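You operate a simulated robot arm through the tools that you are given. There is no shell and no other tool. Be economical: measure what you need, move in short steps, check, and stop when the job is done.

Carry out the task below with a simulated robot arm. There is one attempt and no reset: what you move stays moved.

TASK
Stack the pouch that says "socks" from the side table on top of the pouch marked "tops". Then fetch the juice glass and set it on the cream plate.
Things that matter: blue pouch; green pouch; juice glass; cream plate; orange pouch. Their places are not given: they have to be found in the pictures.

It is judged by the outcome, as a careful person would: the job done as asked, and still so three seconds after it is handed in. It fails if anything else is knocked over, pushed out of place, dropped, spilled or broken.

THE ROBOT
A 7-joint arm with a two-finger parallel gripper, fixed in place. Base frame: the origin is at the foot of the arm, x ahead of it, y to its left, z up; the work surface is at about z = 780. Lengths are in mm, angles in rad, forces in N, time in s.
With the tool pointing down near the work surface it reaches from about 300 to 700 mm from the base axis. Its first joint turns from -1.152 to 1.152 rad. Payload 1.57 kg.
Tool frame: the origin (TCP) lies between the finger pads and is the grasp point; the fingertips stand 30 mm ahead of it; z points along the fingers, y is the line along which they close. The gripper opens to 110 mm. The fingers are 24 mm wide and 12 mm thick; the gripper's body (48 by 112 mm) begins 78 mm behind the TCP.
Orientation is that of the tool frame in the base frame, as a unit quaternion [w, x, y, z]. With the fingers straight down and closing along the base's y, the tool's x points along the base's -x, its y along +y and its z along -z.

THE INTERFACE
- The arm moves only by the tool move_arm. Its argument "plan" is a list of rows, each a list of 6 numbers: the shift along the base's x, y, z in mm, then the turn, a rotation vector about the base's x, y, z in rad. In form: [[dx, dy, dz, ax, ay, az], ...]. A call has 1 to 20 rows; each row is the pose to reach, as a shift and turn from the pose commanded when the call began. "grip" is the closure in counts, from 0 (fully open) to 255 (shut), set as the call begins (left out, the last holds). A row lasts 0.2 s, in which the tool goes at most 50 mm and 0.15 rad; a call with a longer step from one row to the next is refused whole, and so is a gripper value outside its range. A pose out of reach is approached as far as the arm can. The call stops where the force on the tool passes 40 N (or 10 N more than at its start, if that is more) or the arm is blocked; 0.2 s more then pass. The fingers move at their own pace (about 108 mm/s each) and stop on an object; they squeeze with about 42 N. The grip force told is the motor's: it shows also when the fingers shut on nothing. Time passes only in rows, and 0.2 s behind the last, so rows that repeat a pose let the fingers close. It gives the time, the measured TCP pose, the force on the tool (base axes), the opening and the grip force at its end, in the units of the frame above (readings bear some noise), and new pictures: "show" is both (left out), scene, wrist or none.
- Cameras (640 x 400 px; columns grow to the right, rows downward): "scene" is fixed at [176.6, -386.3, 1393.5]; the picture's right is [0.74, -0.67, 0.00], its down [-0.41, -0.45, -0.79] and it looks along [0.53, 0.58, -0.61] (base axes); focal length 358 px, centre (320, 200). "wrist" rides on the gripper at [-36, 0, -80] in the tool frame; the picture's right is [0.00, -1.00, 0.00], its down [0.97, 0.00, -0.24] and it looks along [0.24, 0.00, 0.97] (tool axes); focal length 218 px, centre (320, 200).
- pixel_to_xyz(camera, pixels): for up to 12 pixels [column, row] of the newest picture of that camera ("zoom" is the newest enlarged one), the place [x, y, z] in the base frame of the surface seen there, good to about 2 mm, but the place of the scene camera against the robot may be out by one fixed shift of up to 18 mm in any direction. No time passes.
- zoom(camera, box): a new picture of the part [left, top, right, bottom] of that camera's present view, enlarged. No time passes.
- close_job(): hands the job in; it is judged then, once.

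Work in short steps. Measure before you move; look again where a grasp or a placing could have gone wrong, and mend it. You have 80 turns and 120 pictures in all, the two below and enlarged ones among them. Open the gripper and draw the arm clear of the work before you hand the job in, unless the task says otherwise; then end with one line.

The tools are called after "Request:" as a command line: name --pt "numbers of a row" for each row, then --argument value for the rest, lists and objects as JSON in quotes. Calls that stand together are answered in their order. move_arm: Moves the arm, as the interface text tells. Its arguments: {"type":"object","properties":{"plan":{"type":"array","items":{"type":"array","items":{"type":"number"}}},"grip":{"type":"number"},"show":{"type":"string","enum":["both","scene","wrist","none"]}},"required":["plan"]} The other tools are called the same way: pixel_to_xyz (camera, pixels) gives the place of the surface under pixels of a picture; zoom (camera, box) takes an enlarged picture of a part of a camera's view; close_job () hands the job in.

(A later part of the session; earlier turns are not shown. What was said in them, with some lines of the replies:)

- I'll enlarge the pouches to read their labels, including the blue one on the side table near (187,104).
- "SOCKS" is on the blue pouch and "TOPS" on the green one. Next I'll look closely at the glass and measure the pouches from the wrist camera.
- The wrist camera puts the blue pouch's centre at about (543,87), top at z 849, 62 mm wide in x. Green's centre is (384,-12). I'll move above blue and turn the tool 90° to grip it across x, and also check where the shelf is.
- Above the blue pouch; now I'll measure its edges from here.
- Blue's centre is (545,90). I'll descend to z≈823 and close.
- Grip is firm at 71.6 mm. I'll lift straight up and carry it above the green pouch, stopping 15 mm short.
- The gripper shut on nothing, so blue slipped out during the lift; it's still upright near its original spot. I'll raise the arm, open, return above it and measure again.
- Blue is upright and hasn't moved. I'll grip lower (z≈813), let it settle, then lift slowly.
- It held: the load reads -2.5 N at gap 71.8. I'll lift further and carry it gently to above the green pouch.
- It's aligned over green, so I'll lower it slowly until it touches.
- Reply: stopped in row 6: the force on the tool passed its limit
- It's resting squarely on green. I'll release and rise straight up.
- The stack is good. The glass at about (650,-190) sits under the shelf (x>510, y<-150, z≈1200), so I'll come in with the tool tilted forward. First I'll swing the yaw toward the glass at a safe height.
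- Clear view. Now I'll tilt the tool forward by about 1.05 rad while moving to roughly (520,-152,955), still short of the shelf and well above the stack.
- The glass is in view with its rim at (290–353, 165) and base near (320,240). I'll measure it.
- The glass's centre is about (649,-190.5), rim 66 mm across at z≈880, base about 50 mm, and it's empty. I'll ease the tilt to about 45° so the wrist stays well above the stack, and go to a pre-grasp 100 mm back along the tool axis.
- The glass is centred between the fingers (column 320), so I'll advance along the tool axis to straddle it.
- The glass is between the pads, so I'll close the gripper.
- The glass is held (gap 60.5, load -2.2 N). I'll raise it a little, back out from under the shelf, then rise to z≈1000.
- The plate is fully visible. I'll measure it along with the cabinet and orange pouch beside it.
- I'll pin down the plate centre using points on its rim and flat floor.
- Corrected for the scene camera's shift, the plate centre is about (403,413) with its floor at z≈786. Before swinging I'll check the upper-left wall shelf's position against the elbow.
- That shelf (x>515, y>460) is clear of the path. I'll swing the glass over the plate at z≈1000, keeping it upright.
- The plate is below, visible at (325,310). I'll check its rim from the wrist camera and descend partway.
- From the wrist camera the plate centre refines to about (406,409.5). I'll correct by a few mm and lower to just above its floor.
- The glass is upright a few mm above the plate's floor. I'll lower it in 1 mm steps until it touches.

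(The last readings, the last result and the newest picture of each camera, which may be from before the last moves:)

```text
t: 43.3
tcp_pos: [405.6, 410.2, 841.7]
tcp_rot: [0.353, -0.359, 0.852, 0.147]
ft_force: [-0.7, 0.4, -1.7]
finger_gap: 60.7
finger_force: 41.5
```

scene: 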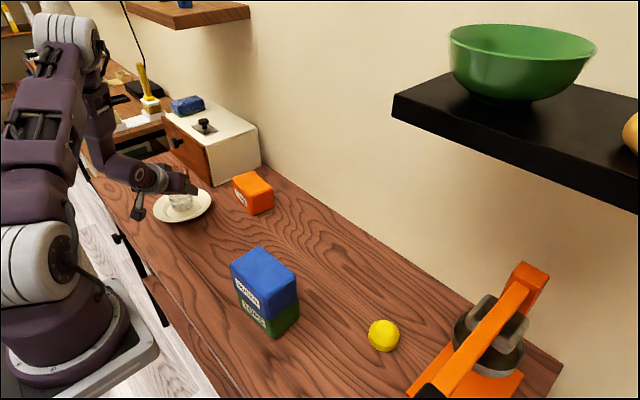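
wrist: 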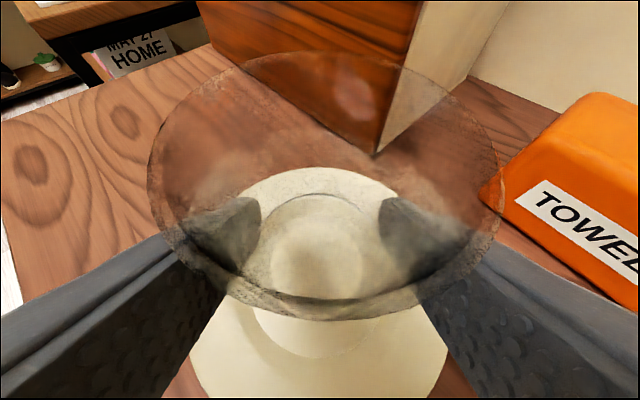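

Still carrying the full load (-1.7 N), so there's no contact yet. I'll lower a little more.

Request:
move_arm --pt "0 0 -0.7 0 0 0" --pt "0 0 -1.4 0 0 0" --pt "0 0 -2 0 0 0"

Request:
zoom --camera "scene" --box '[150, 165, 220, 225]'

```text
t: 44.1
tcp_pos: [406.6, 410.8, 840.6]
tcp_rot: [0.354, -0.358, 0.851, 0.148]
ft_force: [-3.6, -4.7, 18.9]
finger_gap: 60.5
finger_force: 42.0
```

scene: 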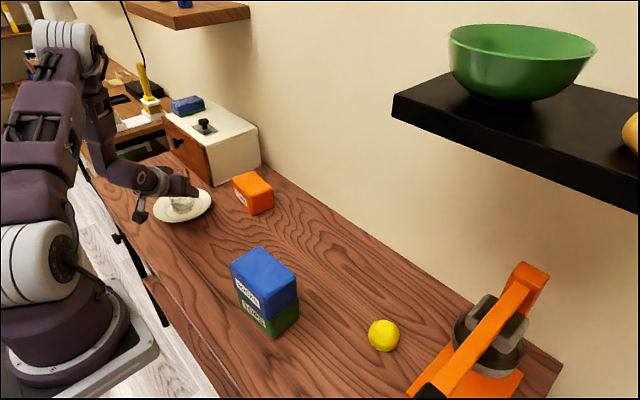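
wrist: 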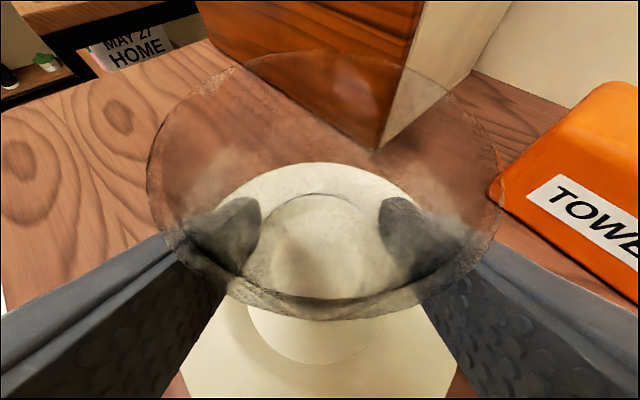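

```text
6.67 times, centred on (185, 195) of scene
```

zoom: 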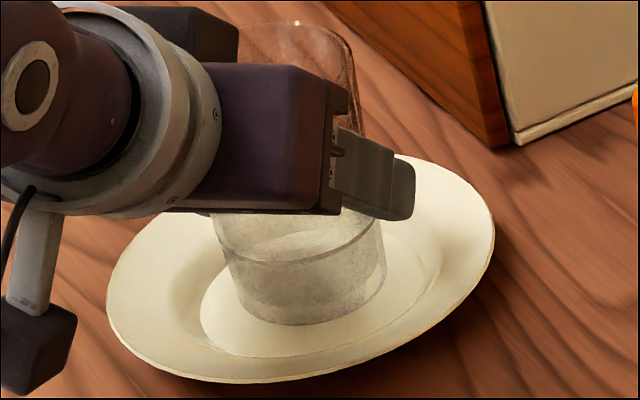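

Contact is made (+19 N) with the glass sitting in the plate's flat centre. I'll ease off the preload and open partway.

Request:
move_arm --pt "0 0 1 0 0 0" --pt "0 0 1 0 0 0" --show "none"

Request:
move_arm --pt "0 0 0 0 0 0" --pt "0 0 0 0 0 0" --pt "0 0 0 0 0 0" --grip 45

Request:
zoom --camera "scene" --box '[150, 165, 220, 225]'

```text
t: 44.7
tcp_pos: [406.6, 410.3, 841.4]
tcp_rot: [0.354, -0.358, 0.852, 0.147]
ft_force: [3.2, 1.1, 8.0]
finger_gap: 60.5
finger_force: 42.0
```

```text
t: 45.5
tcp_pos: [406.6, 411.0, 840.8]
tcp_rot: [0.353, -0.358, 0.852, 0.148]
ft_force: [0.2, 0.6, -0.4]
finger_gap: 90.9
finger_force: 0.1
```

scene: 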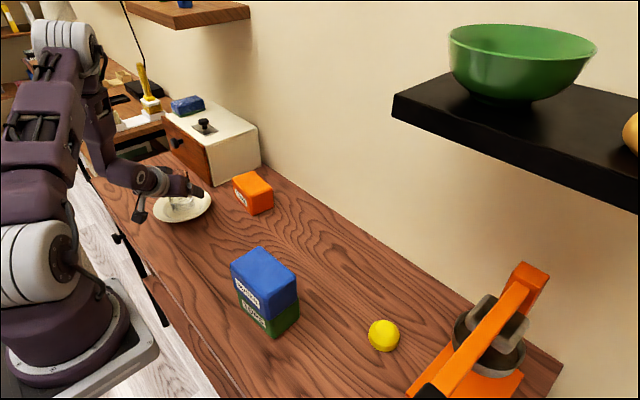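
wrist: 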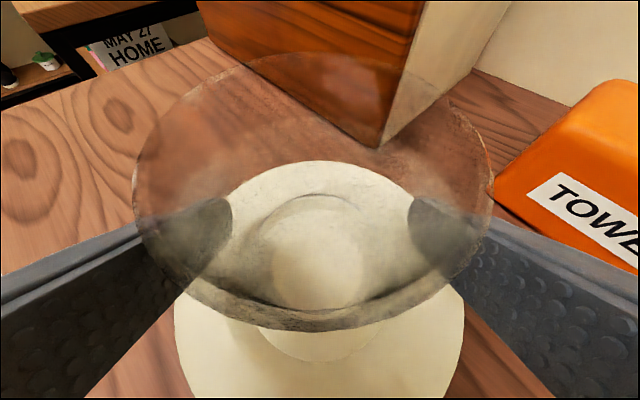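

```text
6.67 times, centred on (185, 195) of scene
```

zoom: 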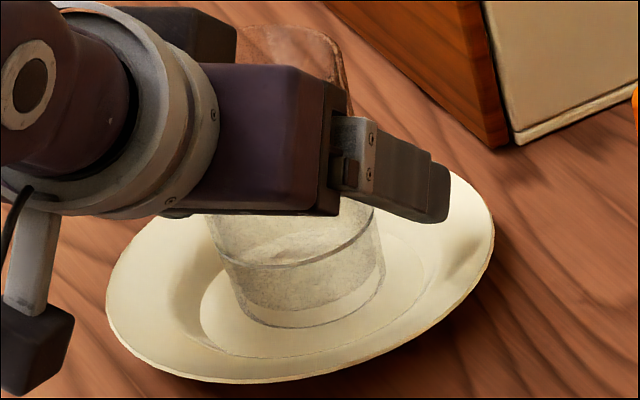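

Released, and the glass is standing. I'll back out along the tool axis.

Request:
move_arm --pt "-5 -5 7 0 0 0" --pt "-12 -13 18 0 0 0" --pt "-22 -23 32 0 0 0" --pt "-34 -35 49 0 0 0" --pt "-46 -47 66 0 0 0" --pt "-58 -60 83 0 0 0" --pt "-70 -72 105 0 0 0" --pt "-76 -78 135 0 0 0" --pt "-76 -78 170 0 0 0" --pt "-76 -78 170 0 0 0"

Request:
zoom --camera "scene" --box '[130, 150, 240, 240]'

```text
t: 47.7
tcp_pos: [328.4, 332.8, 1012.4]
tcp_rot: [0.352, -0.359, 0.852, 0.148]
ft_force: [0.6, -0.2, 0.5]
finger_gap: 90.6
finger_force: 0.2
```

scene: 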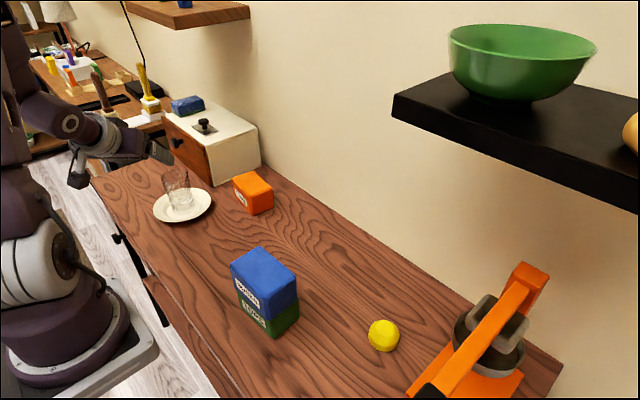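
wrist: 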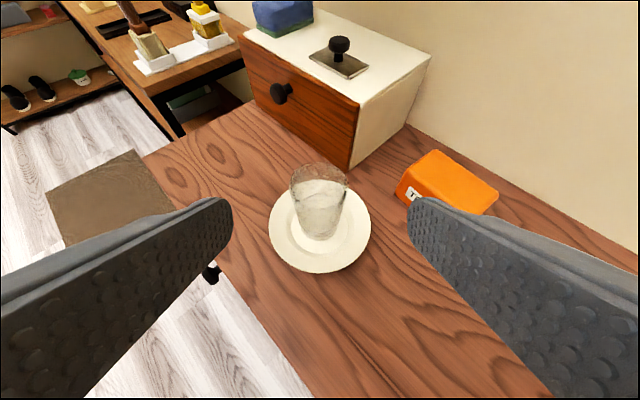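

```text
4.44 times, centred on (185, 195) of scene
```

zoom: 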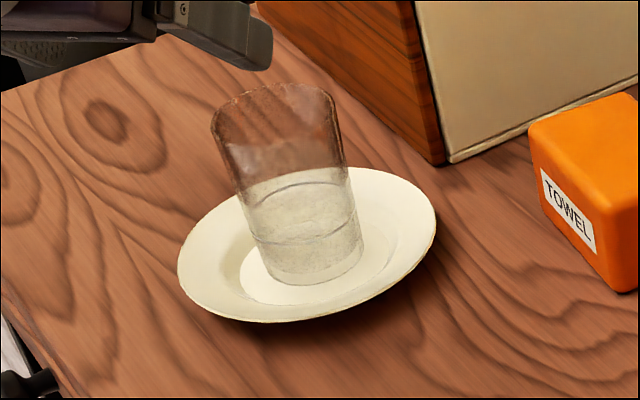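

The glass stands on the plate, the stack is intact and the arm is clear. I'll open the gripper fully and then hand in.

Request:
move_arm --pt "0 0 10 0 0 0" --pt "0 0 20 0 0 0" --pt "0 0 20 0 0 0" --grip 0 --show "scene"

Request:
close_job

```text
t: 48.5
tcp_pos: [327.9, 332.1, 1032.0]
tcp_rot: [0.353, -0.358, 0.852, 0.147]
ft_force: [-0.1, -1.2, -0.3]
finger_gap: 110.2
finger_force: 0.1
```

scene: 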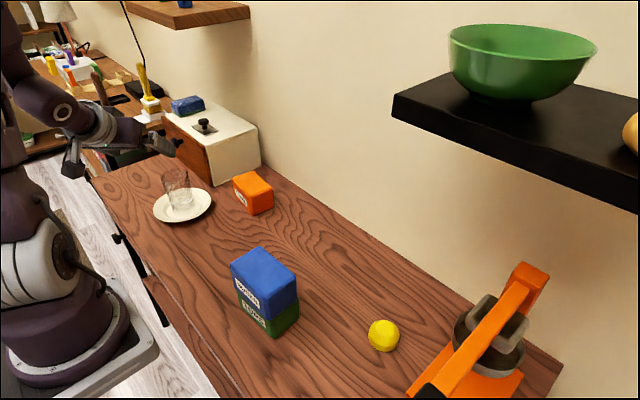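

```text
The job is handed in.
```

The blue "socks" pouch is stacked on the green "tops" pouch and the juice glass stands on the cream plate; "socks" slipped from the gripper on the first lift but stayed upright, and the last picture shows nothing else moved.
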